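You operate a simulated robot arm through the tools that you are given. There is no shell and no other tool.

Carry out the task below with a simulated robot arm. There is one attempt and no reset: what you move stays moved.

JOB
Cap both cans tight, each in the blue holder.
Fine: Brown cap on the orange can, pink cap on the cream can. Stand the capped orange can on the teal bench. Set down upright: orange can.

The check looks at the end state, three seconds after you hand in, the way a careful person would. Anything else that was tipped, shoved, dropped, spilled or broken makes it a failure. A push-on lid holds only when it is set on centred and level and pressed home; a screw cap is set on level and turned clockwise until tight.

ROBOT AND FRAMES
A 7-joint arm with a two-finger gripper, fixed in place. Base frame: the origin is at the foot of the arm, x ahead of it, y to its left, z up. Units: mm, degrees, N and s.
With the tool pointing down near the work surface it reaches from about 380 to 780 mm from the base axis. Its first joint turns from -143.0 to 143.0 degrees. Payload 2.45 kg.
Tool frame: the origin (TCP) lies between the finger pads and is the grasp point; the fingertips stand 26 mm ahead of it; z points along the fingers, y is the line along which they close. The gripper opens to 96 mm. The gripper's body begins 69 mm behind the TCP.
Orientation is told as [roll, pitch, yaw] about the base's x, y, z axes, in that order, counted from this pose: with the fingers straight down and closing along the base's y, the tool's x points along the base's -x, its y along +y and its z along -z.

CONTROLS
- The arm moves only by the tool arm_command. Its argument "commands" is a list of rows, each a list of 7 numbers: the shift along the tool's x, y, z in mm, then the turn, a rotation vector about the tool's x, y, z in degrees, then the opening, from 0 (shut) to 1 (fully open). In form: [[x, y, z, rx, ry, rz, claw], ...]. A call has 1 to 20 rows; each row shifts and turns the commanded pose from where the row before left it, along the tool's axes as they then stand. A row lasts 0.2 s, in which the tool goes at most 50 mm and 8.6 degrees; a call with a longer step from one row to the next is refused whole, and so is a gripper value outside its range. Where a pose cannot be reached the arm comes as near as it can. A force on the tool above 40 N (or 10 N above the force at the start of the call, whichever is more), or a blocked arm, ends the call early, and 0.2 s more pass. Each finger halts on what it meets, pressing with about 31 N; the grip force reading is that of the motor and also rises with nothing between the fingers. The clock runs only during rows and for 0.2 s after the last one: add rows that do not move to give the fingers time. The reply holds the time, the measured pose of the TCP, the force on the tool along the base axes, the opening and the grip force, in the units named above and with some noise, with the torque about the TCP (base axes, N m) and any sound that the robot's microphone picked up.
- Cameras (640 x 400 px; columns grow to the right, rows downward): "scene" is fixed at [49.2, 643.3, 1576.2]; the picture's right is [-0.86, -0.52, 0.00], its down [-0.31, 0.51, -0.80] and it looks along [0.41, -0.69, -0.60] (base axes); focal length 367 px, centre (320, 200). "wrist" rides on the gripper at [82, 3, -98] in the tool frame; the picture's right is [-0.04, 1.00, 0.00], its down [-0.73, -0.03, -0.68] and it looks along [-0.68, -0.03, 0.73] (tool axes); focal length 256 px, centre (320, 200). There is no depth. A picture from a camera that has moved, and an enlarged one, comes with that camera's place and axes in the base frame and with its lens. The place of the scene camera against the robot may be out by one fixed shift of up to 12 mm in any direction.
- camera(camera): a new picture of that camera. The clock stands still meanwhile.
- raise_lower(by): slides the trunk up (or, below 0, down) by that many mm; the arm rides with it, the base frame stays. It gives what a move gives, with no picture.
- inspect(camera, box): a new picture of the part [left, top, right, bottom] of that camera's present view, enlarged. The clock stands still meanwhile.
- close_job(): hands the job in; it is judged then, once.

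Places have to be worked out from the pictures, the camera data and where the tool is seen. Open the gripper and draw the arm clear of the work before you hand the job in, unless the task says otherwise.

The tools are called after "Call:" as name(argument=value, ...) on one line, values as JSON. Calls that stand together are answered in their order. arm_command: Moves the arm, as the interface text tells. Its arguments: {"type":"object","properties":{"commands":{"type":"array","items":{"type":"array","items":{"type":"number"}}}},"required":["commands"]} The other tools are called the same way: raise_lower (by) slides the trunk up or down; camera (camera) takes a picture; inspect (camera, box) takes an enlarged picture of a part of a camera's view; close_job () hands the job in.

At the start:

```text
clock: 0.0
tcp_pos: [401.5, 58.0, 1245.2]
orientation: [-0.1, 0.0, 0.1]
wrist_force: [0.4, 0.1, -0.1]
moment: [0.0, 0.04, -0.01]
gripper_width: 96.0
grip_force: 0.1
trunk travel left (down, up): [-575.0, 65.0]
```

scene: 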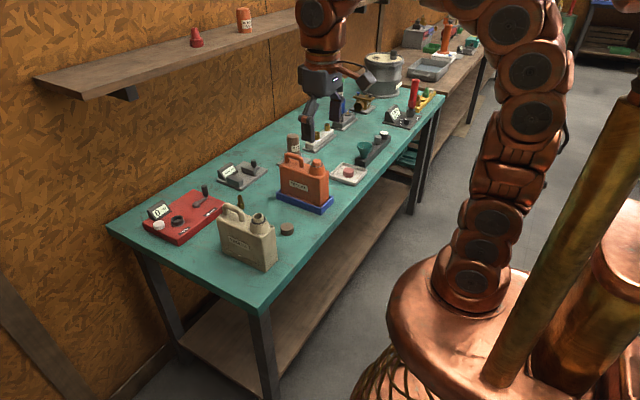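
wrist: 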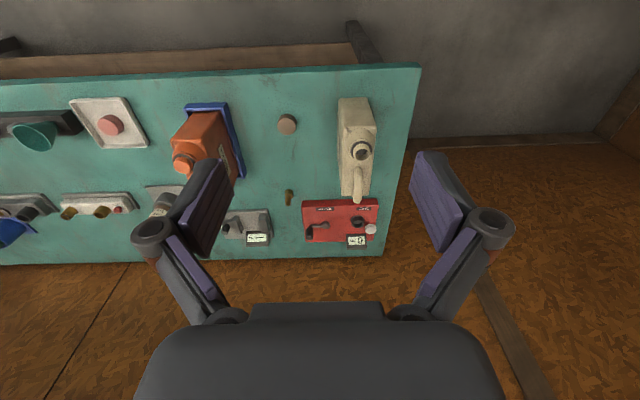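

I begin by looking closely at the bench from both cameras, before moving anything.

Call:
inspect(camera="scene", box=[100, 120, 300, 280])

Call:
inspect(camera="scene", box=[250, 60, 450, 220])

Call:
inspect(camera="wrist", box=[140, 60, 420, 270])

Call:
inspect(camera="wrist", box=[0, 60, 200, 270])

```text
2.50 times, centred on (200, 200) of scene
camera zoom: at [49.2, 643.3, 1576.2], right [-0.86, -0.52, 0.0], down [-0.31, 0.51, -0.8], along [0.41, -0.69, -0.6], focal length 916 px, centre (620, 200)
```

zoom: 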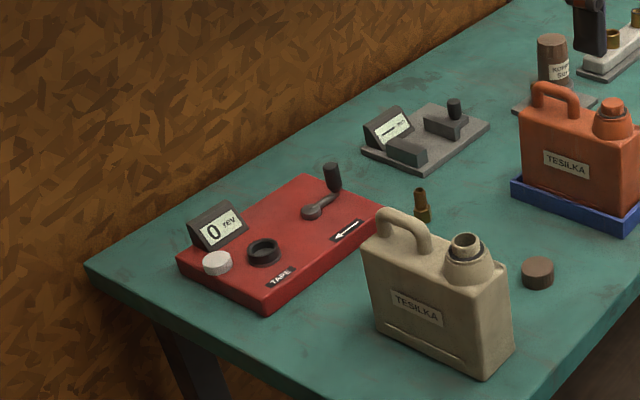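

```text
2.50 times, centred on (350, 140) of scene
camera zoom: at [49.2, 643.3, 1576.2], right [-0.86, -0.52, 0.0], down [-0.31, 0.51, -0.8], along [0.41, -0.69, -0.6], focal length 916 px, centre (245, 350)
```

zoom: 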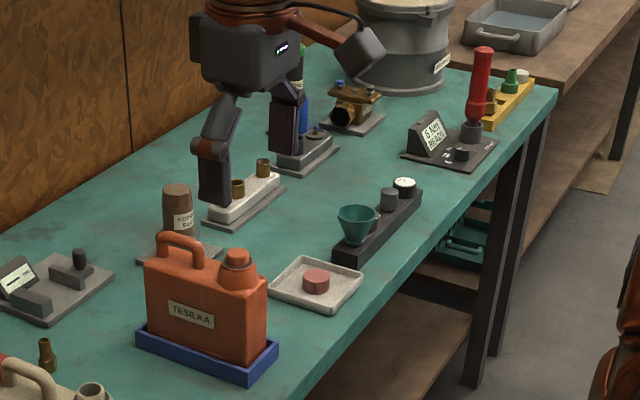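

```text
1.90 times, centred on (280, 165) of wrist
camera zoom: at [318.9, 60.8, 1342.5], right [0.04, 1.0, 0.0], down [0.73, -0.03, 0.68], along [0.68, -0.03, -0.73], focal length 488 px, centre (396, 267)
```

zoom: 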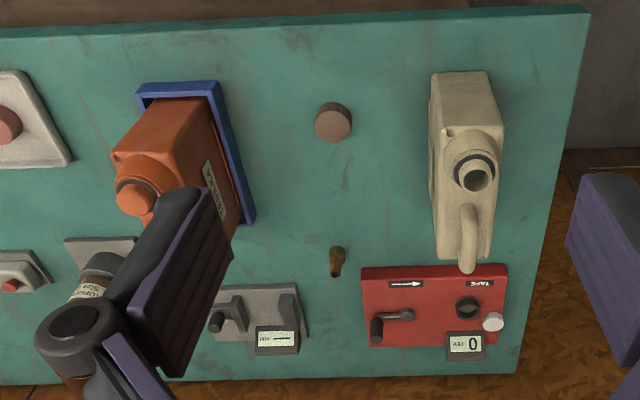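

```text
1.90 times, centred on (100, 165) of wrist
camera zoom: at [318.9, 60.8, 1342.5], right [0.04, 1.0, 0.0], down [0.73, -0.03, 0.68], along [0.68, -0.03, -0.73], focal length 488 px, centre (739, 267)
```

zoom: 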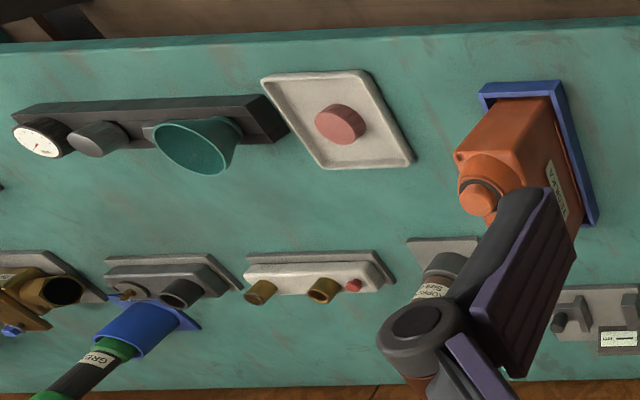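

The wrist and scene rays to the brown cap meet near (554, -16, 864), so the bench top is around z 845. I lower the trunk 120 mm, still well above the can tops, for a closer view.

Call:
raise_lower(by=-120)

Call:
camera(camera="wrist")

Call:
camera(camera="scene")

```text
clock: 1.5
tcp_pos: [401.6, 57.6, 1125.7]
orientation: [0.1, -0.1, 0.0]
wrist_force: [-0.1, -0.1, -0.5]
moment: [-0.01, 0.01, 0.01]
gripper_width: 95.9
grip_force: 0.0
trunk travel left (down, up): [-455.0, 185.0]
```

```text
taken
camera wrist: at [318.8, 60.8, 1222.6], right [0.04, 1.0, 0.0], down [0.73, -0.03, 0.68], along [0.68, -0.03, -0.73], focal length 256 px, centre (320, 200)
```

wrist: 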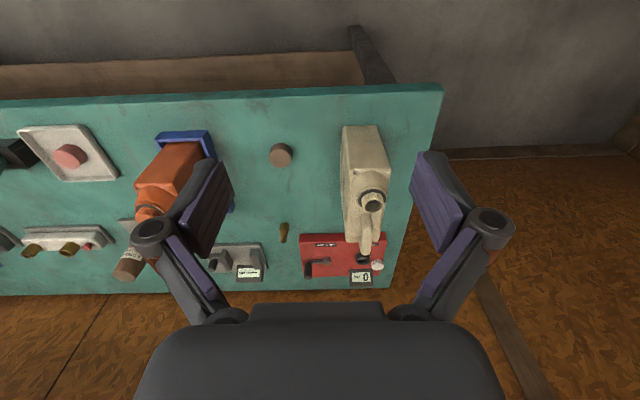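

```text
taken
```

scene: 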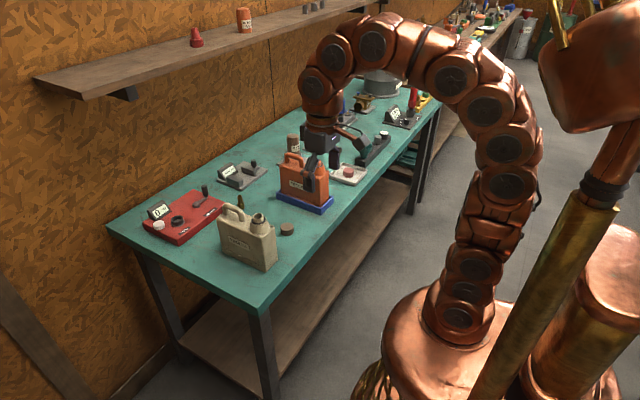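

Triangulating between the two wrist pictures puts both can necks at about z 975, cream near (556, 120) and orange near (563, -194). I lower another 60 mm and go over toward the orange can to see its mouth and holder.

Call:
raise_lower(by=-60)

Call:
arm_command(commands=[[0, -40, 0, 0, 0, 0, 1], [0, -40, 0, 0, 0, 0, 1], [0, -40, 0, 0, 0, 0, 1], [0, -40, 0, 0, 0, 0, 1], [0, -40, 0, 0, 0, 0, 1], [0, -40, 0, 0, 0, 0, 1], [-30, 0, 0, 0, 0, 0, 1], [-30, 0, 0, 0, 0, 0, 1], [0, 0, 0, 0, 0, 0, 1]])

Call:
camera(camera="wrist")

Call:
camera(camera="scene")

```text
clock: 2.5
tcp_pos: [401.1, 56.6, 1065.1]
orientation: [-0.1, 0.0, 0.0]
wrist_force: [0.3, 0.6, -0.7]
moment: [0.0, 0.03, -0.02]
gripper_width: 95.8
grip_force: 0.1
trunk travel left (down, up): [-395.0, 245.0]
```

```text
clock: 4.5
tcp_pos: [462.3, -182.8, 1066.4]
orientation: [-0.1, 0.0, 0.0]
wrist_force: [0.4, -0.1, 0.1]
moment: [-0.02, -0.02, 0.02]
gripper_width: 95.9
grip_force: 0.1
trunk travel left (down, up): [-395.0, 245.0]
```

```text
taken
camera wrist: at [379.9, -179.0, 1162.6], right [0.04, 1.0, 0.0], down [0.73, -0.03, 0.68], along [0.68, -0.03, -0.73], focal length 256 px, centre (320, 200)
```

wrist: 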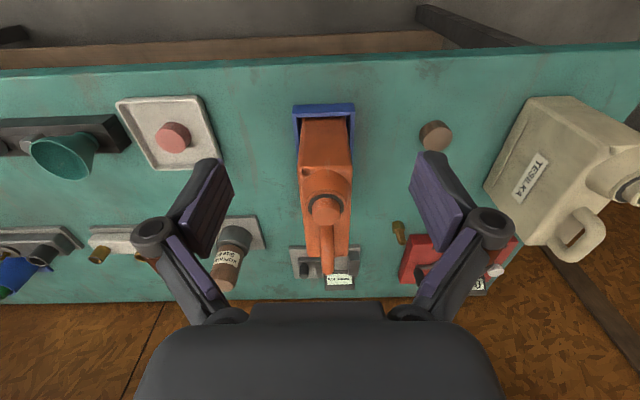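

```text
taken
```

scene: 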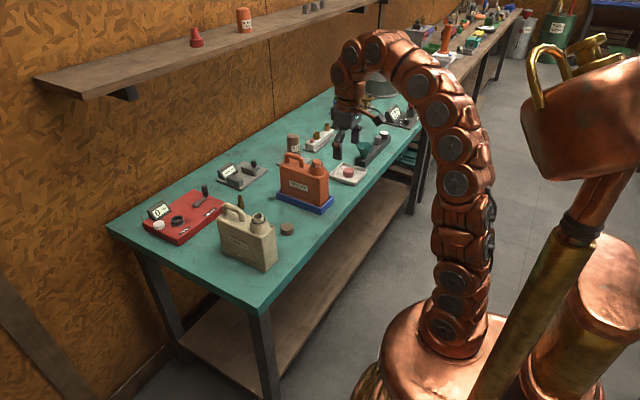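

The orange can sits in the blue holder dead ahead. I zoom in on its mouth, the pink cap in its tray and the brown cap.

Call:
inspect(camera="wrist", box=[260, 90, 400, 290])

Call:
inspect(camera="wrist", box=[100, 80, 240, 180])

Call:
inspect(camera="wrist", box=[480, 90, 640, 270])

Call:
inspect(camera="scene", box=[265, 140, 345, 220])

Call:
inspect(camera="scene", box=[210, 190, 310, 275])

```text
2.00 times, centred on (330, 190) of wrist
camera zoom: at [379.9, -179.0, 1162.6], right [0.04, 1.0, 0.0], down [0.73, -0.03, 0.68], along [0.68, -0.03, -0.73], focal length 512 px, centre (300, 220)
```

zoom: 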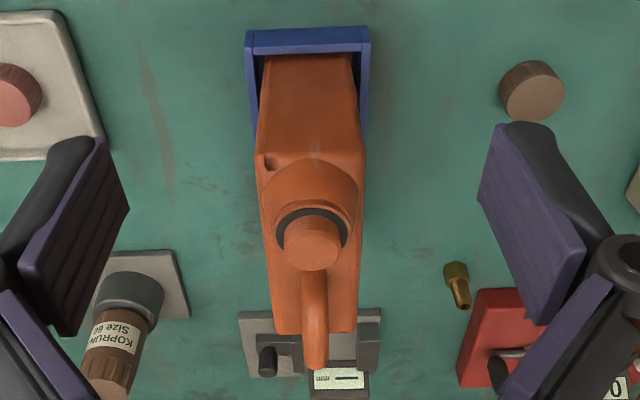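

```text
4.00 times, centred on (170, 130) of wrist
camera zoom: at [379.9, -179.0, 1162.6], right [0.04, 1.0, 0.0], down [0.73, -0.03, 0.68], along [0.68, -0.03, -0.73], focal length 1024 px, centre (920, 480)
```

zoom: 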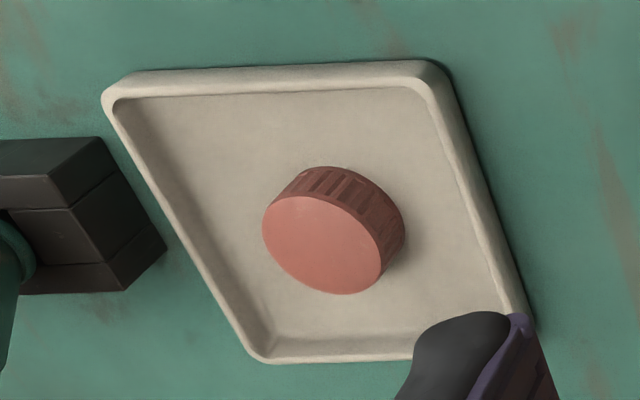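

```text
2.22 times, centred on (560, 180) of wrist
camera zoom: at [379.9, -179.0, 1162.6], right [0.04, 1.0, 0.0], down [0.73, -0.03, 0.68], along [0.68, -0.03, -0.73], focal length 569 px, centre (-213, 244)
```

zoom: 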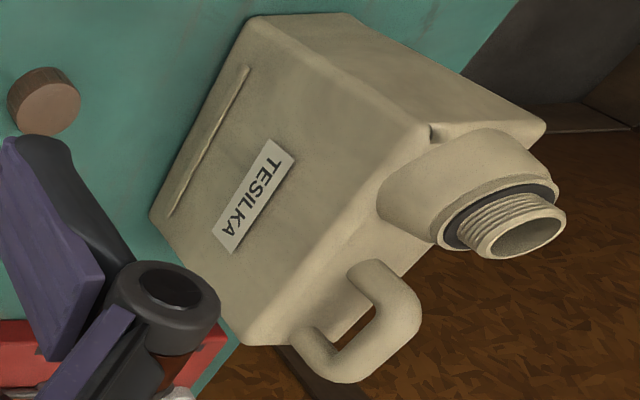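

```text
5.00 times, centred on (305, 180) of scene
camera zoom: at [49.2, 643.3, 1576.2], right [-0.86, -0.52, 0.0], down [-0.31, 0.51, -0.8], along [0.41, -0.69, -0.6], focal length 1833 px, centre (395, 300)
```

zoom: 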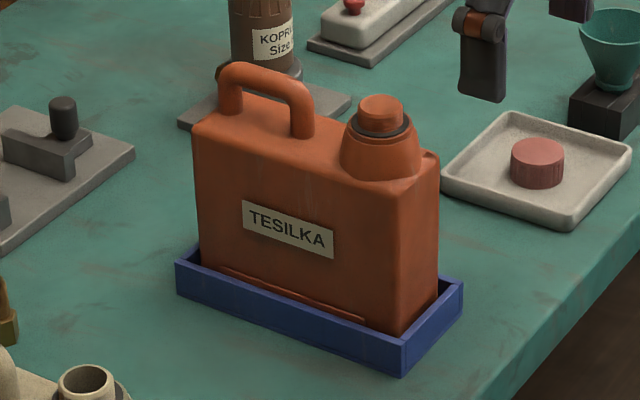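

```text
4.71 times, centred on (260, 232) of scene
camera zoom: at [49.2, 643.3, 1576.2], right [-0.86, -0.52, 0.0], down [-0.31, 0.51, -0.8], along [0.41, -0.69, -0.6], focal length 1725 px, centre (602, 47)
```

zoom: 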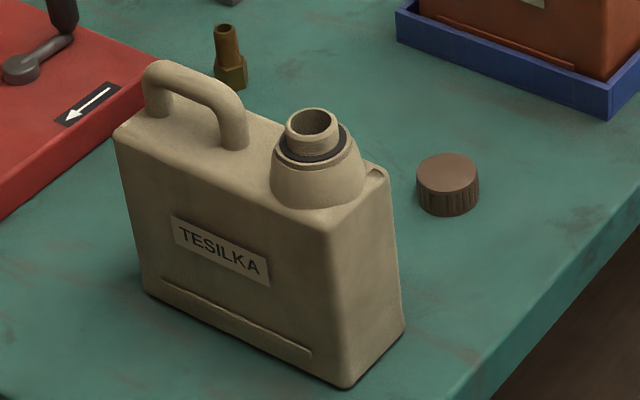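

The cream neck is threaded and open; the orange neck looks smooth and I need to see it finer. I enlarge the orange neck and the caps much more.

Call:
inspect(camera="wrist", box=[300, 165, 355, 245])

Call:
inspect(camera="scene", box=[300, 150, 335, 180])

Call:
inspect(camera="wrist", box=[405, 110, 465, 160])

Call:
inspect(camera="scene", box=[240, 200, 310, 250])

Call:
inspect(camera="wrist", box=[270, 90, 380, 160])

```text
5.00 times, centred on (328, 205) of wrist
camera zoom: at [379.9, -179.0, 1162.6], right [0.04, 1.0, 0.0], down [0.73, -0.03, 0.68], along [0.68, -0.03, -0.73], focal length 1280 px, centre (282, 175)
```

zoom: 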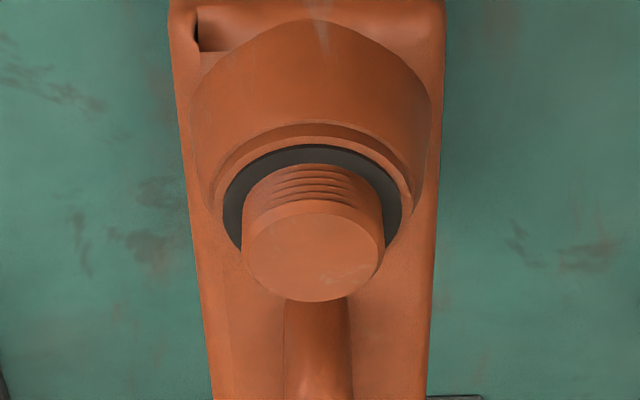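

```text
13.33 times, centred on (318, 165) of scene
camera zoom: at [49.2, 643.3, 1576.2], right [-0.86, -0.52, 0.0], down [-0.31, 0.51, -0.8], along [0.41, -0.69, -0.6], focal length 4887 px, centre (353, 667)
```

zoom: 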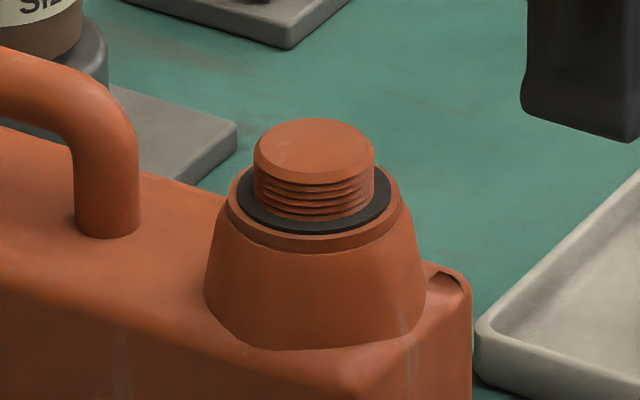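

```text
8.00 times, centred on (435, 135) of wrist
camera zoom: at [379.9, -179.0, 1162.6], right [0.04, 1.0, 0.0], down [0.73, -0.03, 0.68], along [0.68, -0.03, -0.73], focal length 2048 px, centre (-600, 720)
```

zoom: 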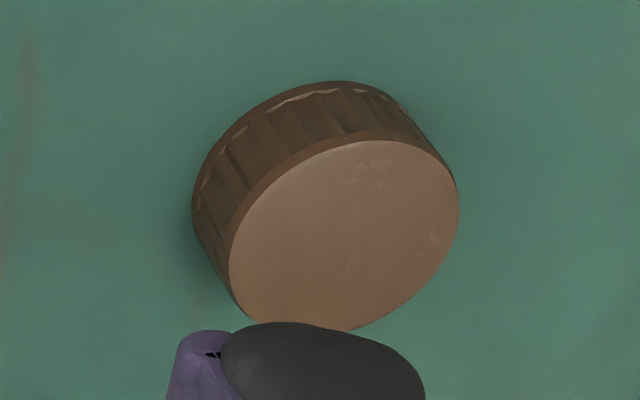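

```text
8.00 times, centred on (275, 225) of scene
camera zoom: at [49.2, 643.3, 1576.2], right [-0.86, -0.52, 0.0], down [-0.31, 0.51, -0.8], along [0.41, -0.69, -0.6], focal length 2932 px, centre (680, 0)
```

zoom: 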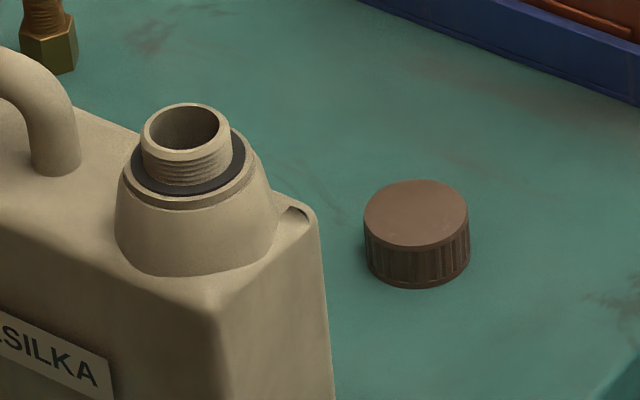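

```text
5.71 times, centred on (325, 125) of wrist
camera zoom: at [379.9, -179.0, 1162.6], right [0.04, 1.0, 0.0], down [0.73, -0.03, 0.68], along [0.68, -0.03, -0.73], focal length 1463 px, centre (291, 629)
```

zoom: 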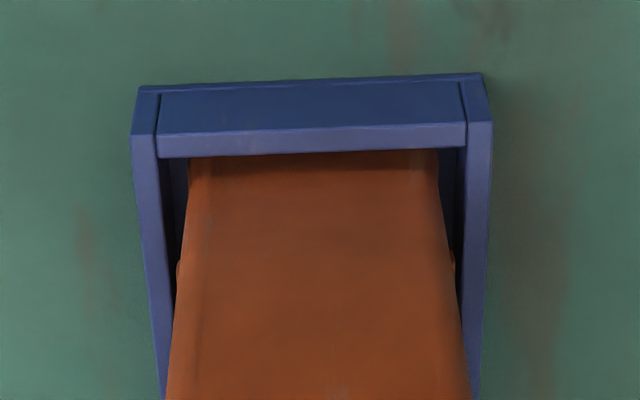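

Both necks are threaded (screw caps with a black seal), so both caps get turned clockwise. I go over to the brown cap, about 90 mm above the bench, for close views that pin down its place.

Call:
arm_command(commands=[[0, 42, 0, 0, 0, 0, 1], [0, 42, 0, 0, 0, 0, 1], [0, 42, 0, 0, 0, 0, 1], [0, 42, 0, 0, 0, 0, 1], [-38, 0, 0, 0, 0, 0, 1], [0, 0, 35, 0, 0, 0, 1], [0, 0, 35, 0, 0, 0, 1], [0, 0, 35, 0, 0, 0, 1], [0, 0, 0, 0, 0, 0, 1]])

Call:
camera(camera="wrist")

Call:
inspect(camera="wrist", box=[270, 90, 370, 150])

```text
clock: 6.5
tcp_pos: [499.4, -13.9, 960.3]
orientation: [0.0, -0.1, 0.0]
wrist_force: [-0.1, 0.7, 0.9]
moment: [0.03, -0.01, -0.04]
gripper_width: 96.1
grip_force: 0.0
trunk travel left (down, up): [-395.0, 245.0]
```

```text
taken
camera wrist: at [417.9, -11.1, 1057.5], right [0.04, 1.0, 0.0], down [0.73, -0.03, 0.68], along [0.68, -0.03, -0.73], focal length 256 px, centre (320, 200)
```

wrist: 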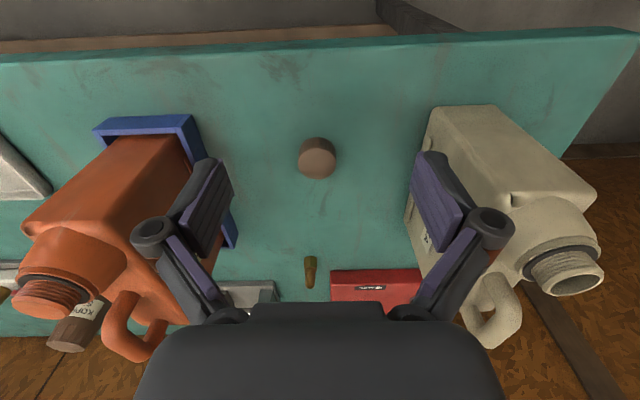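

```text
6.40 times, centred on (320, 120) of wrist
camera zoom: at [417.9, -11.1, 1057.5], right [0.04, 1.0, 0.0], down [0.73, -0.03, 0.68], along [0.68, -0.03, -0.73], focal length 1638 px, centre (320, 712)
```

zoom: 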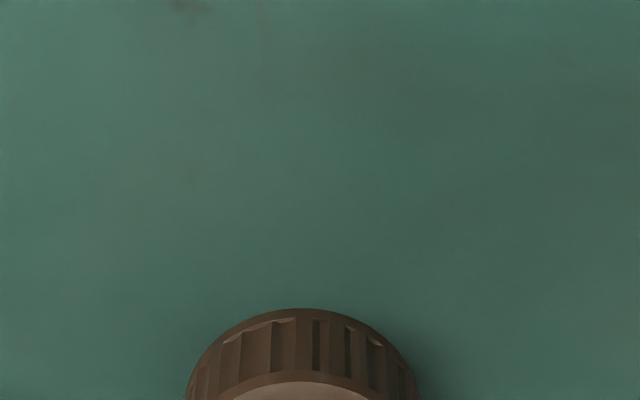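

The brown cap is seen just below centre line; I enlarge it to measure, and also measure the two necks from here.

Call:
inspect(camera="wrist", box=[280, 132, 354, 180])

Call:
inspect(camera="wrist", box=[490, 180, 620, 310])

Call:
inspect(camera="wrist", box=[0, 210, 140, 330])

```text
8.33 times, centred on (317, 156) of wrist
camera zoom: at [417.9, -11.1, 1057.5], right [0.04, 1.0, 0.0], down [0.73, -0.03, 0.68], along [0.68, -0.03, -0.73], focal length 2133 px, centre (345, 567)
```

zoom: 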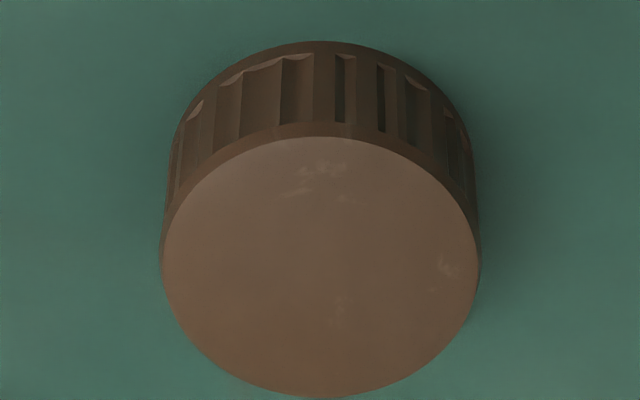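

```text
3.08 times, centred on (555, 245) of wrist
camera zoom: at [417.9, -11.1, 1057.5], right [0.04, 1.0, 0.0], down [0.73, -0.03, 0.68], along [0.68, -0.03, -0.73], focal length 788 px, centre (-403, 62)
```

zoom: 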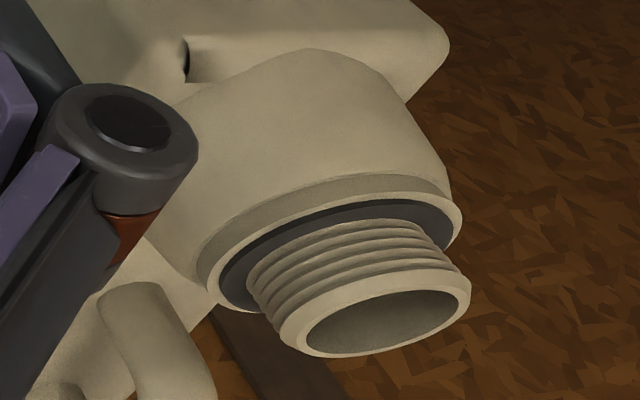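

```text
3.33 times, centred on (70, 270) of wrist
camera zoom: at [417.9, -11.1, 1057.5], right [0.04, 1.0, 0.0], down [0.73, -0.03, 0.68], along [0.68, -0.03, -0.73], focal length 853 px, centre (1153, -33)
```

zoom: 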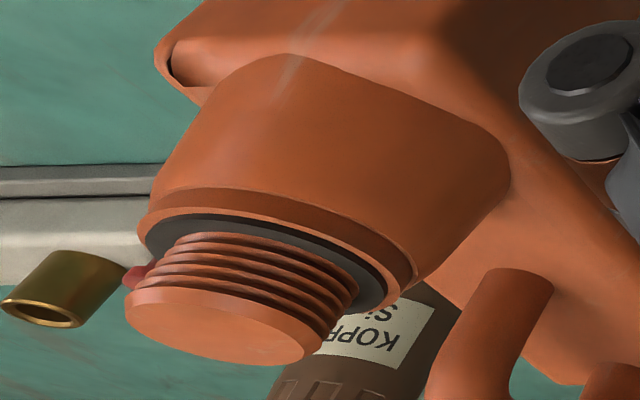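

Triangulation of the brown cap gives centre (570, -20), top z 840, diameter about 39 and height about 21, so the bench is near z 819. Orange neck top is about (559, -180.5, 991.5), cream neck about (548, 118, 986). I go above the brown cap and half-close.

Call:
arm_command(commands=[[-35, -3, 0, 0, 0, 0, 1], [-36, -3, 0, 0, 0, 0, 1], [0, 0, 30, 0, 0, 0, 0.75], [0, 0, 30, 0, 0, 0, 0.75], [0, 0, 0, 0, 0, 0, 0.75], [0, 0, 0, 0, 0, 0, 0.75]])

Call:
camera(camera="wrist")

Call:
inspect(camera="wrist", box=[270, 90, 370, 160])

```text
clock: 7.9
tcp_pos: [571.0, -19.9, 899.8]
orientation: [0.0, 0.0, 0.1]
wrist_force: [-0.6, 0.7, -0.8]
moment: [-0.02, -0.03, 0.01]
gripper_width: 72.2
grip_force: 0.1
trunk travel left (down, up): [-395.0, 245.0]
```

```text
taken
camera wrist: at [488.4, -17.6, 997.0], right [0.04, 1.0, 0.0], down [0.73, -0.03, 0.68], along [0.68, -0.03, -0.73], focal length 256 px, centre (320, 200)
```

wrist: 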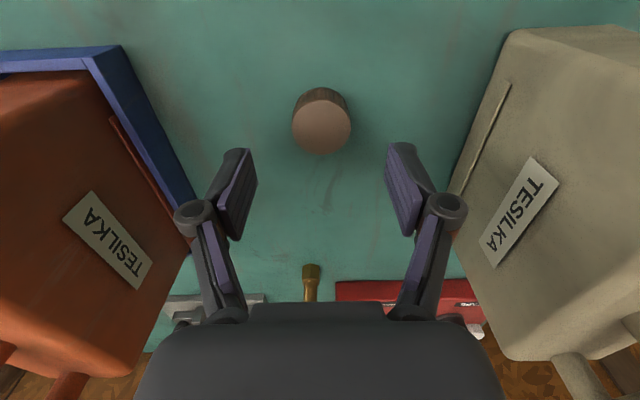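

```text
5.71 times, centred on (320, 125) of wrist
camera zoom: at [488.4, -17.6, 997.0], right [0.04, 1.0, 0.0], down [0.73, -0.03, 0.68], along [0.68, -0.03, -0.73], focal length 1463 px, centre (320, 629)
```

zoom: 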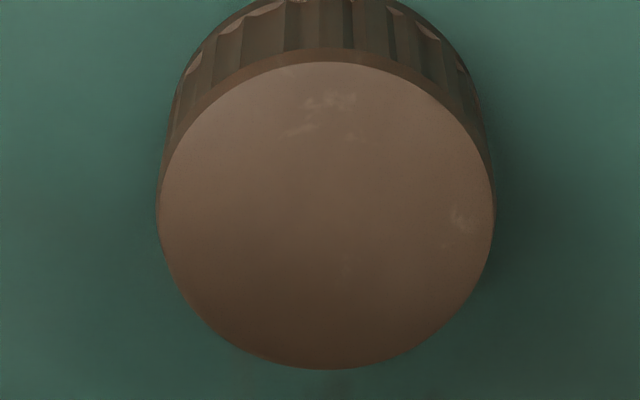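

Refined: cap centre about (568, -20.3), top z 842. I shift 2.5 mm back and descend so the fingertips straddle the cap's upper part, then check.

Call:
arm_command(commands=[[2.5, -0.4, 20, 0, 0, 0, 0.65], [0, 0, 20, 0, 0, 0, 0.65], [0, 0, 0, 0, 0, 0, 0.65], [0, 0, 0, 0, 0, 0, 0.65]])

Call:
camera(camera="wrist")

Call:
inspect(camera="wrist", box=[240, 90, 400, 200])

```text
clock: 8.9
tcp_pos: [566.1, -20.8, 860.4]
orientation: [0.0, 0.1, 0.0]
wrist_force: [0.4, 0.5, 0.1]
moment: [-0.05, 0.02, -0.04]
gripper_width: 62.4
grip_force: 0.0
trunk travel left (down, up): [-395.0, 245.0]
```

```text
taken
camera wrist: at [485.1, -17.7, 957.8], right [0.04, 1.0, 0.0], down [0.73, -0.03, 0.68], along [0.68, -0.03, -0.73], focal length 256 px, centre (320, 200)
```

wrist: 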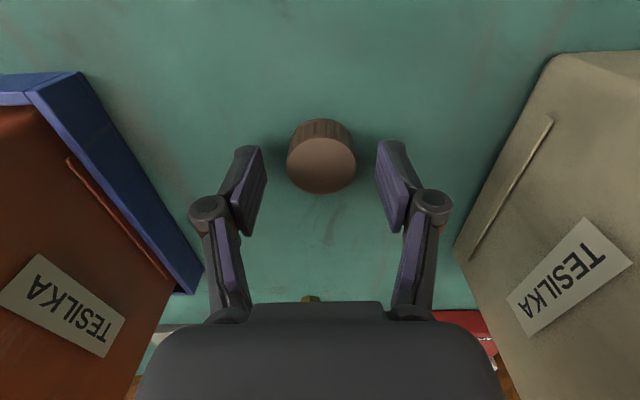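

```text
3.64 times, centred on (320, 145) of wrist
camera zoom: at [485.1, -17.7, 957.8], right [0.04, 1.0, 0.0], down [0.73, -0.03, 0.68], along [0.68, -0.03, -0.73], focal length 931 px, centre (320, 400)
```

zoom: 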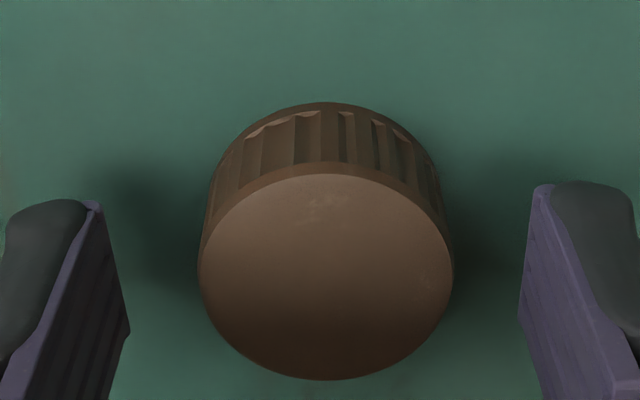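

Averaging three views with perspective corrected: cap centre (570, -20.2), top 842.6. I shift 2 mm ahead, descend 11 mm so tips are just above the bench, and close on the cap.

Call:
arm_command(commands=[[-2, 0.2, 5, 0, 0, 0, 0.65], [0, 0, 5, 0, 0, 0, 0.65], [0, 0, 1, 0, 0, 0, 0.65], [0, 0, 0, 0, 0, 0, 0.65]])

Call:
inspect(camera="wrist", box=[220, 100, 420, 230])

```text
clock: 9.9
tcp_pos: [569.9, -20.2, 850.9]
orientation: [0.0, 0.0, 0.0]
wrist_force: [0.5, 0.2, -0.6]
moment: [0.01, -0.01, -0.03]
gripper_width: 62.5
grip_force: 0.2
trunk travel left (down, up): [-395.0, 245.0]
```

```text
3.08 times, centred on (320, 165) of wrist
camera zoom: at [487.3, -17.4, 946.7], right [0.04, 1.0, 0.0], down [0.73, -0.03, 0.68], along [0.68, -0.03, -0.73], focal length 788 px, centre (320, 308)
```

zoom: 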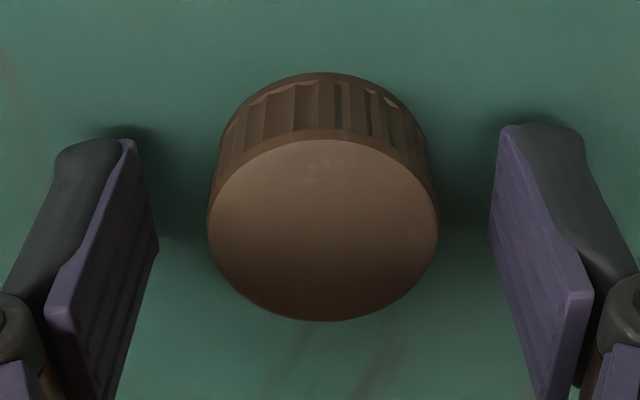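

The fingers straddle the cap evenly, no contact force. I close on it.

Call:
arm_command(commands=[[0, 0, 0, 0, 0, 0, 0.3], [0, 0, 0, 0, 0, 0, 0.3], [0, 0, 0, 0, 0, 0, 0.3], [0, 0, 0, 0, 0, 0, 0.3]])

Call:
inspect(camera="wrist", box=[220, 100, 420, 230])

```text
clock: 10.9
tcp_pos: [569.2, -21.2, 848.0]
orientation: [-0.1, 0.0, 0.1]
wrist_force: [0.0, -0.3, 0.7]
moment: [0.0, -0.04, -0.03]
gripper_width: 38.3
grip_force: 31.4
trunk travel left (down, up): [-395.0, 245.0]
```

```text
3.08 times, centred on (320, 165) of wrist
camera zoom: at [487.2, -17.4, 946.7], right [0.04, 1.0, 0.0], down [0.73, -0.03, 0.68], along [0.68, -0.03, -0.73], focal length 788 px, centre (320, 308)
```

zoom: 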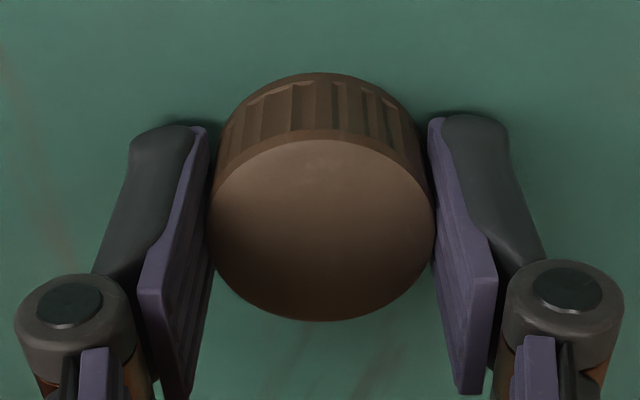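

Gripped at 38.3 mm. I lift straight up 200 mm, then move over to the orange can's neck with clearance.

Call:
arm_command(commands=[[0, 0, -10, 0, 0, 0, 0.3], [0, 0, -30, 0, 0, 0, 0.3], [0, 0, -40, 0, 0, 0, 0.3], [0, 0, -40, 0, 0, 0, 0.3], [0, 0, -40, 0, 0, 0, 0.3], [0, 0, -40, 0, 0, 0, 0.3], [0, 0, 0, 0, 0, 0, 0.3], [2, -32, 0, 0, 0, 0, 0.3], [2, -32, 0, 0, 0, 0, 0.3], [2, -32, 0, 0, 0, 0, 0.3], [2, -32, 0, 0, 0, 0, 0.3], [2.7, -32.3, 0, 0, 0, 0, 0.3], [0, 0, 0, 0, 0, 0, 0.3]])

Call:
camera(camera="wrist")

Call:
inspect(camera="wrist", box=[250, 80, 390, 180])

Call:
inspect(camera="scene", box=[270, 120, 360, 210])

```text
clock: 13.7
tcp_pos: [557.9, -181.2, 1048.6]
orientation: [0.0, -0.1, 0.1]
wrist_force: [0.4, 0.6, -0.4]
moment: [-0.03, -0.01, -0.01]
gripper_width: 38.4
grip_force: 30.9
trunk travel left (down, up): [-395.0, 245.0]
```

```text
taken
camera wrist: at [476.6, -178.1, 1146.3], right [0.04, 1.0, 0.0], down [0.73, -0.03, 0.68], along [0.68, -0.03, -0.73], focal length 256 px, centre (320, 200)
```

wrist: 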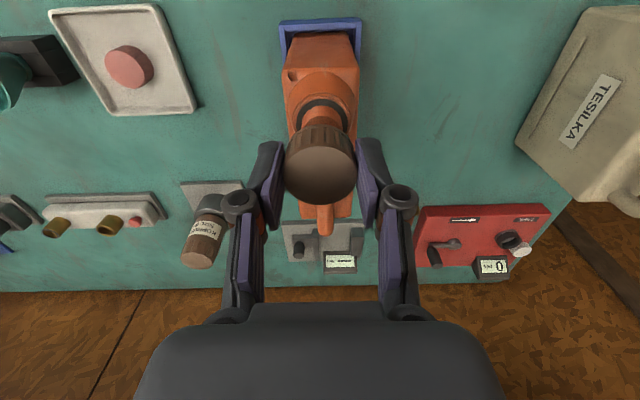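

```text
4.00 times, centred on (320, 130) of wrist
camera zoom: at [476.6, -178.1, 1146.3], right [0.04, 1.0, 0.0], down [0.73, -0.03, 0.68], along [0.68, -0.03, -0.73], focal length 1024 px, centre (320, 480)
```

zoom: 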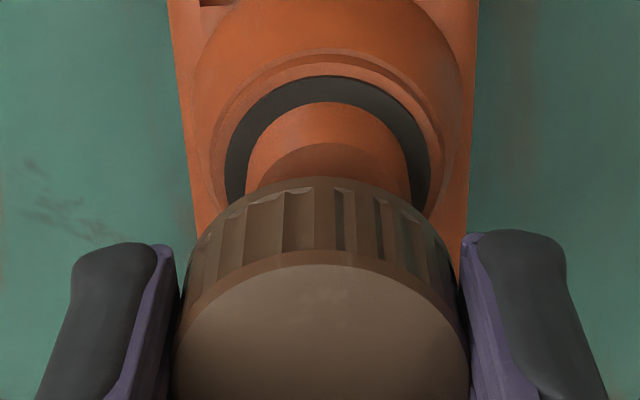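

```text
4.44 times, centred on (315, 165) of scene
camera zoom: at [49.2, 643.3, 1576.2], right [-0.86, -0.52, 0.0], down [-0.31, 0.51, -0.8], along [0.41, -0.69, -0.6], focal length 1629 px, centre (342, 356)
```

zoom: 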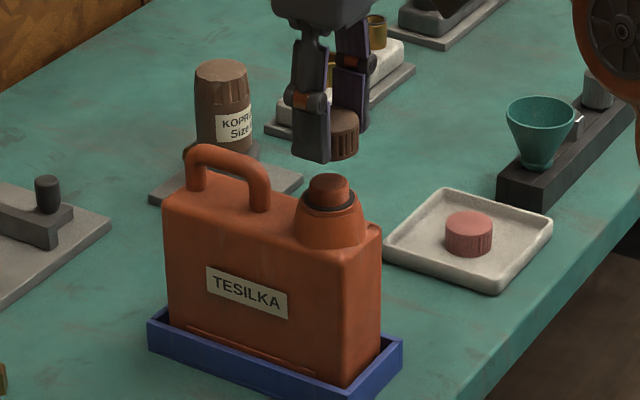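

In y the neck sits about 1 mm toward +y of the cap. To settle x and z I take a tighter scene view of cap and neck together.

Call:
inspect(camera="scene", box=[296, 140, 346, 175])

Call:
inspect(camera="wrist", box=[275, 70, 365, 135])

```text
11.43 times, centred on (321, 158) of scene
camera zoom: at [49.2, 643.3, 1576.2], right [-0.86, -0.52, 0.0], down [-0.31, 0.51, -0.8], along [0.41, -0.69, -0.6], focal length 4189 px, centre (309, 686)
```

zoom: 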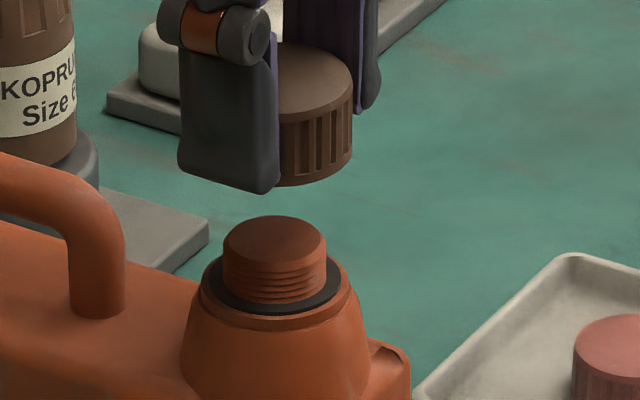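

```text
6.15 times, centred on (320, 102) of wrist
camera zoom: at [476.6, -178.1, 1146.3], right [0.04, 1.0, 0.0], down [0.73, -0.03, 0.68], along [0.68, -0.03, -0.73], focal length 1575 px, centre (320, 800)
```

zoom: 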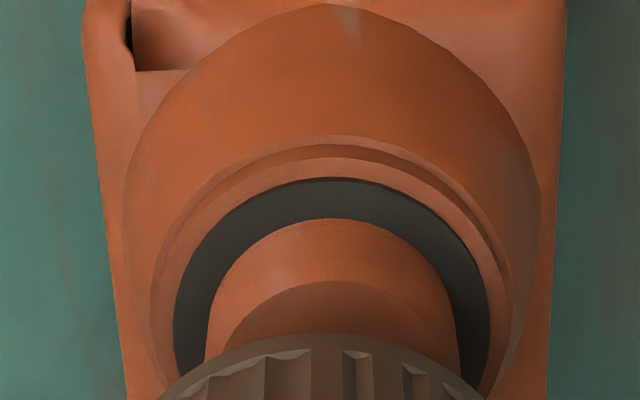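

The two views disagree a little about the neck's height because of a shadow on it, so I enlarge that spot further.

Call:
inspect(camera="wrist", box=[298, 95, 348, 130])

Call:
inspect(camera="scene", box=[307, 152, 331, 170])

```text
11.43 times, centred on (323, 112) of wrist
camera zoom: at [476.6, -178.1, 1146.3], right [0.04, 1.0, 0.0], down [0.73, -0.03, 0.68], along [0.68, -0.03, -0.73], focal length 2926 px, centre (286, 1200)
```

zoom: 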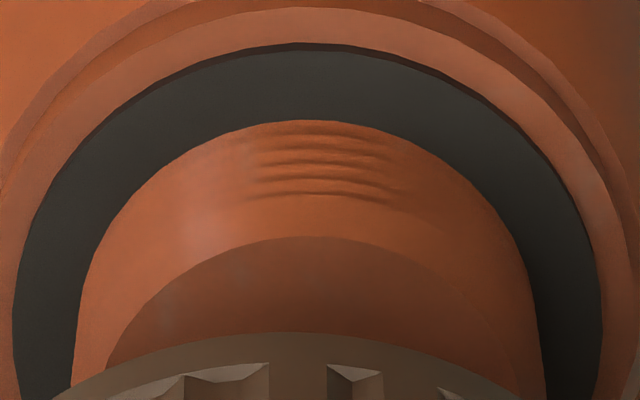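

```text
16.00 times, centred on (319, 161) of scene
camera zoom: at [49.2, 643.3, 1576.2], right [-0.86, -0.52, 0.0], down [-0.31, 0.51, -0.8], along [0.41, -0.69, -0.6], focal length 5865 px, centre (336, 824)
```

zoom: 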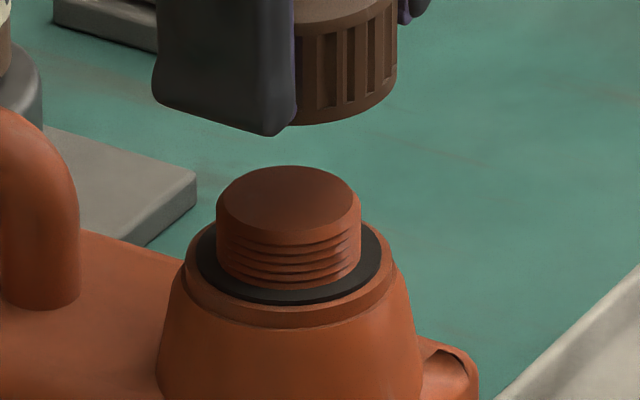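

Reading the neck edge properly (the dark line is only a shadow), the neck is at about (560.2, -179.5) with its top near z 993; the cap bottom is near 1021. I shift +0.8 x, +1.0 y and come down 22 mm, then look.

Call:
arm_command(commands=[[-0.8, 1.0, 0, 0, 0, 0, 0.3], [0, 0, 8, 0, 0, 0, 0.3], [0, 0, 8, 0, 0, 0, 0.3], [0, 0, 6, 0, 0, 0, 0.3], [0, 0, 0, 0, 0, 0, 0.3]])

Call:
inspect(camera="scene", box=[302, 145, 336, 173])

Call:
inspect(camera="wrist", box=[275, 90, 365, 190])

```text
clock: 14.9
tcp_pos: [560.1, -179.3, 1027.8]
orientation: [0.0, 0.0, 0.1]
wrist_force: [-0.4, 0.2, -0.7]
moment: [-0.02, 0.0, 0.02]
gripper_width: 38.5
grip_force: 30.9
trunk travel left (down, up): [-395.0, 245.0]
```

```text
14.29 times, centred on (319, 159) of scene
camera zoom: at [49.2, 643.3, 1576.2], right [-0.86, -0.52, 0.0], down [-0.31, 0.51, -0.8], along [0.41, -0.69, -0.6], focal length 5236 px, centre (334, 786)
```

zoom: 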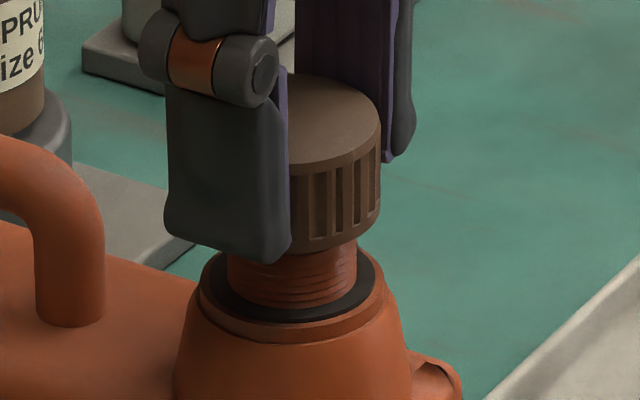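

```text
4.00 times, centred on (320, 140) of wrist
camera zoom: at [478.0, -176.9, 1124.5], right [0.04, 1.0, 0.0], down [0.73, -0.03, 0.68], along [0.68, -0.03, -0.73], focal length 1024 px, centre (320, 440)
```

zoom: 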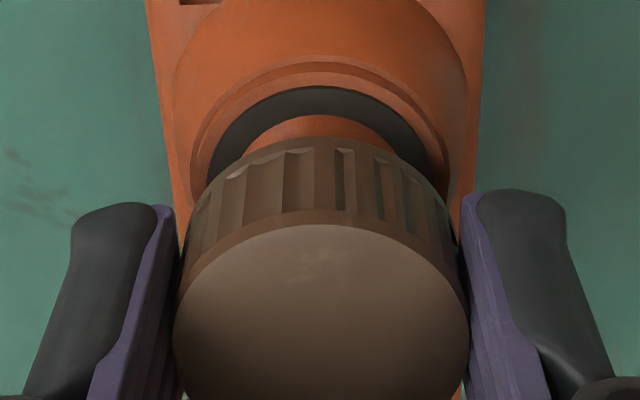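

The cap hangs just above the thread; I check the lateral centring in a tighter wrist view before contact.

Call:
inspect(camera="wrist", box=[285, 90, 355, 145])

```text
7.27 times, centred on (320, 118) of wrist
camera zoom: at [478.0, -176.9, 1124.5], right [0.04, 1.0, 0.0], down [0.73, -0.03, 0.68], along [0.68, -0.03, -0.73], focal length 1862 px, centre (320, 800)
```

zoom: 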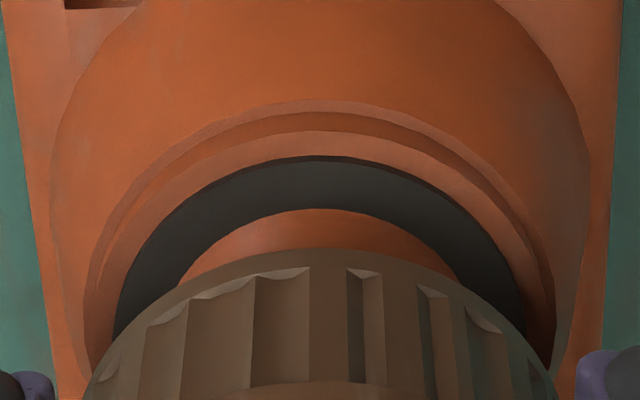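

Cap and neck share the same axis in both views within half a millimetre. I lower in 1 mm steps to feel for the thread.

Call:
arm_command(commands=[[0, 0, 1, 0, 0, 0, 0.3], [0, 0, 1, 0, 0, 0, 0.3], [0, 0, 1, 0, 0, 0, 0.3], [0, 0, 1, 0, 0, 0, 0.3], [0, 0, 1, 0, 0, 0, 0.3], [0, 0, 1, 0, 0, 0, 0.3], [0, 0, 0, 0, 0, 0, 0.3]])

Call:
inspect(camera="scene", box=[302, 145, 336, 173])

```text
clock: 16.5
tcp_pos: [558.5, -180.2, 1021.5]
orientation: [-0.1, 0.0, -0.1]
wrist_force: [-0.1, -0.5, -0.3]
moment: [0.0, -0.01, -0.03]
gripper_width: 38.4
grip_force: 30.7
trunk travel left (down, up): [-395.0, 245.0]
```

```text
14.29 times, centred on (319, 159) of scene
camera zoom: at [49.2, 643.3, 1576.2], right [-0.86, -0.52, 0.0], down [-0.31, 0.51, -0.8], along [0.41, -0.69, -0.6], focal length 5236 px, centre (334, 786)
```

zoom: 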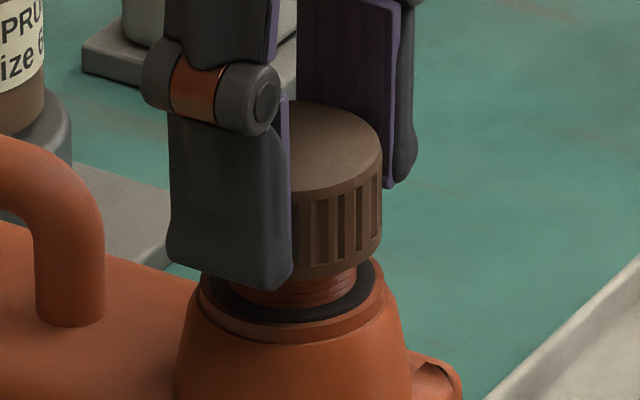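

No contact yet and the cap is going over the neck. I continue down in 1 mm steps.

Call:
arm_command(commands=[[0, 0, 1, 0, 0, 0, 0.3], [0, 0, 1, 0, 0, 0, 0.3], [0, 0, 1, 0, 0, 0, 0.3], [0, 0, 1, 0, 0, 0, 0.3], [0, 0, 0, 0, 0, 0, 0.3]])

```text
clock: 17.7
tcp_pos: [558.4, -179.9, 1018.0]
orientation: [0.0, 0.1, 0.0]
wrist_force: [0.3, 0.0, -0.4]
moment: [-0.02, -0.03, -0.01]
gripper_width: 38.6
grip_force: 30.7
trunk travel left (down, up): [-395.0, 245.0]
```

Still no contact at cap bottom about 989. I go on a few millimetres more.

Call:
arm_command(commands=[[0, 0, 1, 0, 0, 0, 0.3], [0, 0, 1, 0, 0, 0, 0.3], [0, 0, 0, 0, 0, 0, 0.3]])

Call:
inspect(camera="scene", box=[302, 145, 336, 173])

Call:
inspect(camera="wrist", box=[285, 90, 355, 145])

```text
clock: 18.5
tcp_pos: [558.0, -180.1, 1015.2]
orientation: [0.0, 0.0, 0.0]
wrist_force: [-1.5, 0.3, 6.2]
moment: [0.03, 0.1, -0.01]
gripper_width: 38.6
grip_force: 30.5
trunk travel left (down, up): [-395.0, 245.0]
```

```text
14.29 times, centred on (319, 159) of scene
camera zoom: at [49.2, 643.3, 1576.2], right [-0.86, -0.52, 0.0], down [-0.31, 0.51, -0.8], along [0.41, -0.69, -0.6], focal length 5236 px, centre (334, 786)
```

zoom: 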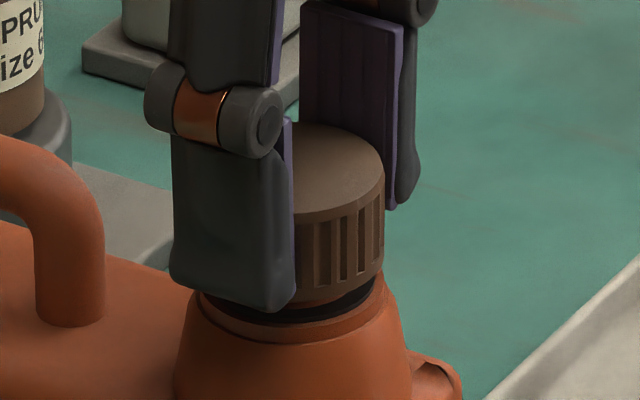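

```text
7.27 times, centred on (320, 118) of wrist
camera zoom: at [476.9, -176.9, 1113.0], right [0.04, 1.0, 0.0], down [0.73, -0.03, 0.68], along [0.68, -0.03, -0.73], focal length 1862 px, centre (320, 800)
```

zoom: 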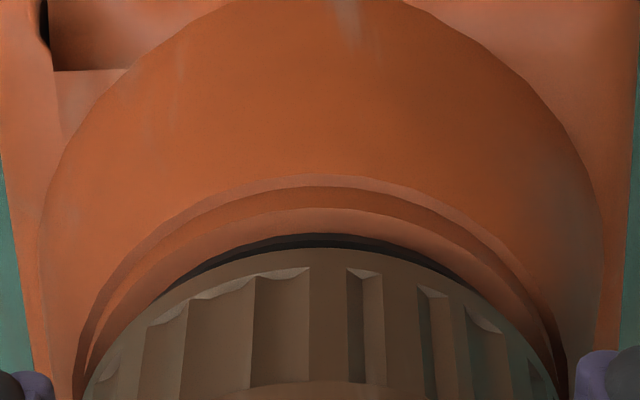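

First contact: 6 N upward with a slight -1.5 N in x, so the cap rests on the thread. I ease 0.4 mm back in x and start turning clockwise (positive about tool z), following down gently.

Call:
arm_command(commands=[[0.4, 0, 0, 0, 0, 0, 0.3], [0, 0, 0.06, 0, 0, 8, 0.3], [0, 0, 0.06, 0, 0, 8, 0.3], [0, 0, 0.06, 0, 0, 8, 0.3], [0, 0, 0.06, 0, 0, 8, 0.3], [0, 0, 0.06, 0, 0, 8, 0.3], [0, 0, 0, 0, 0, 0, 0.3]])

```text
clock: 20.1
tcp_pos: [558.7, -179.0, 1013.9]
orientation: [-0.1, -0.1, -40.0]
wrist_force: [-0.3, 3.4, 16.0]
moment: [0.13, -0.01, 0.0]
gripper_width: 38.5
grip_force: 31.2
trunk travel left (down, up): [-395.0, 245.0]
```

Force rose to 16 N without descending, so the thread has not caught yet. I keep turning without adding downward push.

Call:
arm_command(commands=[[0, 0, 0, 0, 0, 8, 0.3], [0, 0, 0, 0, 0, 8, 0.3], [0, 0, 0, 0, 0, 8, 0.3], [0, 0, 0, 0, 0, 8, 0.3], [0, 0, 0, 0, 0, 8, 0.3], [0, 0, 0, 0, 0, 0, 0.3]])

Call:
inspect(camera="scene", box=[302, 145, 336, 173])

Call:
camera(camera="wrist")

```text
clock: 21.5
tcp_pos: [558.7, -179.4, 1014.4]
orientation: [0.0, 0.0, -80.1]
wrist_force: [3.5, 3.8, 8.0]
moment: [0.34, -0.2, 0.04]
gripper_width: 38.7
grip_force: 30.6
trunk travel left (down, up): [-395.0, 245.0]
```

```text
14.29 times, centred on (319, 159) of scene
camera zoom: at [49.2, 643.3, 1576.2], right [-0.86, -0.52, 0.0], down [-0.31, 0.51, -0.8], along [0.41, -0.69, -0.6], focal length 5236 px, centre (334, 786)
```

zoom: 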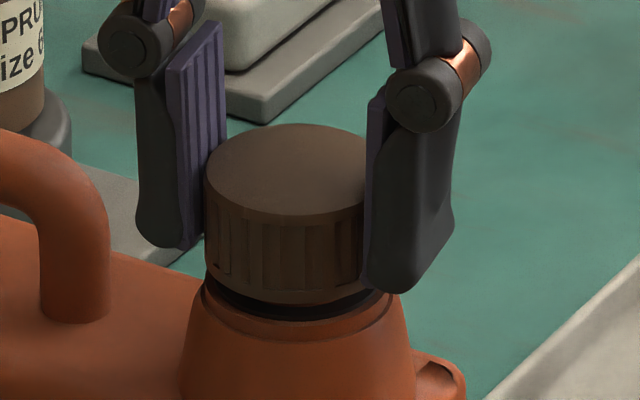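

```text
taken
camera wrist: at [548.1, -99.0, 1112.0], right [0.99, 0.13, 0.0], down [0.1, -0.73, 0.68], along [0.09, -0.67, -0.73], focal length 256 px, centre (320, 200)
```

wrist: 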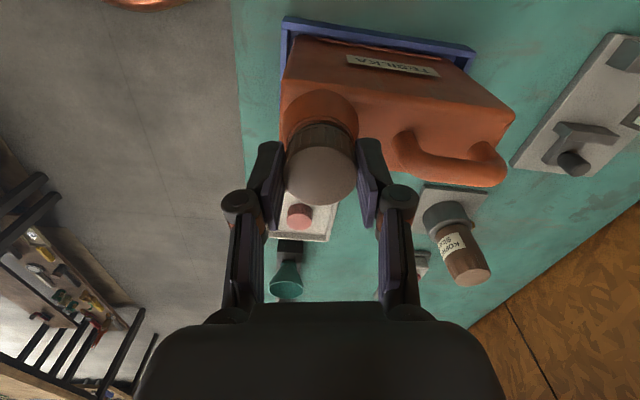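

With the wrist turned 80 degrees I can now check centring along x directly.

Call:
inspect(camera="wrist", box=[280, 85, 365, 150])

```text
6.15 times, centred on (322, 118) of wrist
camera zoom: at [548.1, -99.0, 1112.0], right [0.99, 0.13, 0.0], down [0.1, -0.73, 0.68], along [0.09, -0.67, -0.73], focal length 1575 px, centre (305, 708)
```

zoom: 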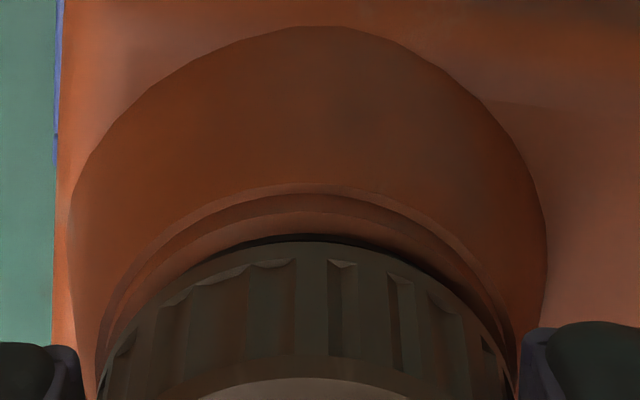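

Cap and collar look concentric from this side too. I keep turning another 80 degrees and watch whether the thread pulls the cap down.

Call:
arm_command(commands=[[0, 0, 0, 0, 0, 8, 0.3], [0, 0, 0, 0, 0, 8, 0.3], [0, 0, 0, 0, 0, 8, 0.3], [0, 0, 0, 0, 0, 8, 0.3], [0, 0, 0, 0, 0, 8, 0.3], [0, 0, 0, 0, 0, 0, 0.3]])

```text
clock: 22.9
tcp_pos: [560.1, -180.5, 1013.9]
orientation: [-0.1, 0.0, -120.1]
wrist_force: [0.5, -0.3, -0.9]
moment: [-0.01, 0.02, -0.02]
gripper_width: 38.6
grip_force: 31.3
trunk travel left (down, up): [-395.0, 245.0]
```

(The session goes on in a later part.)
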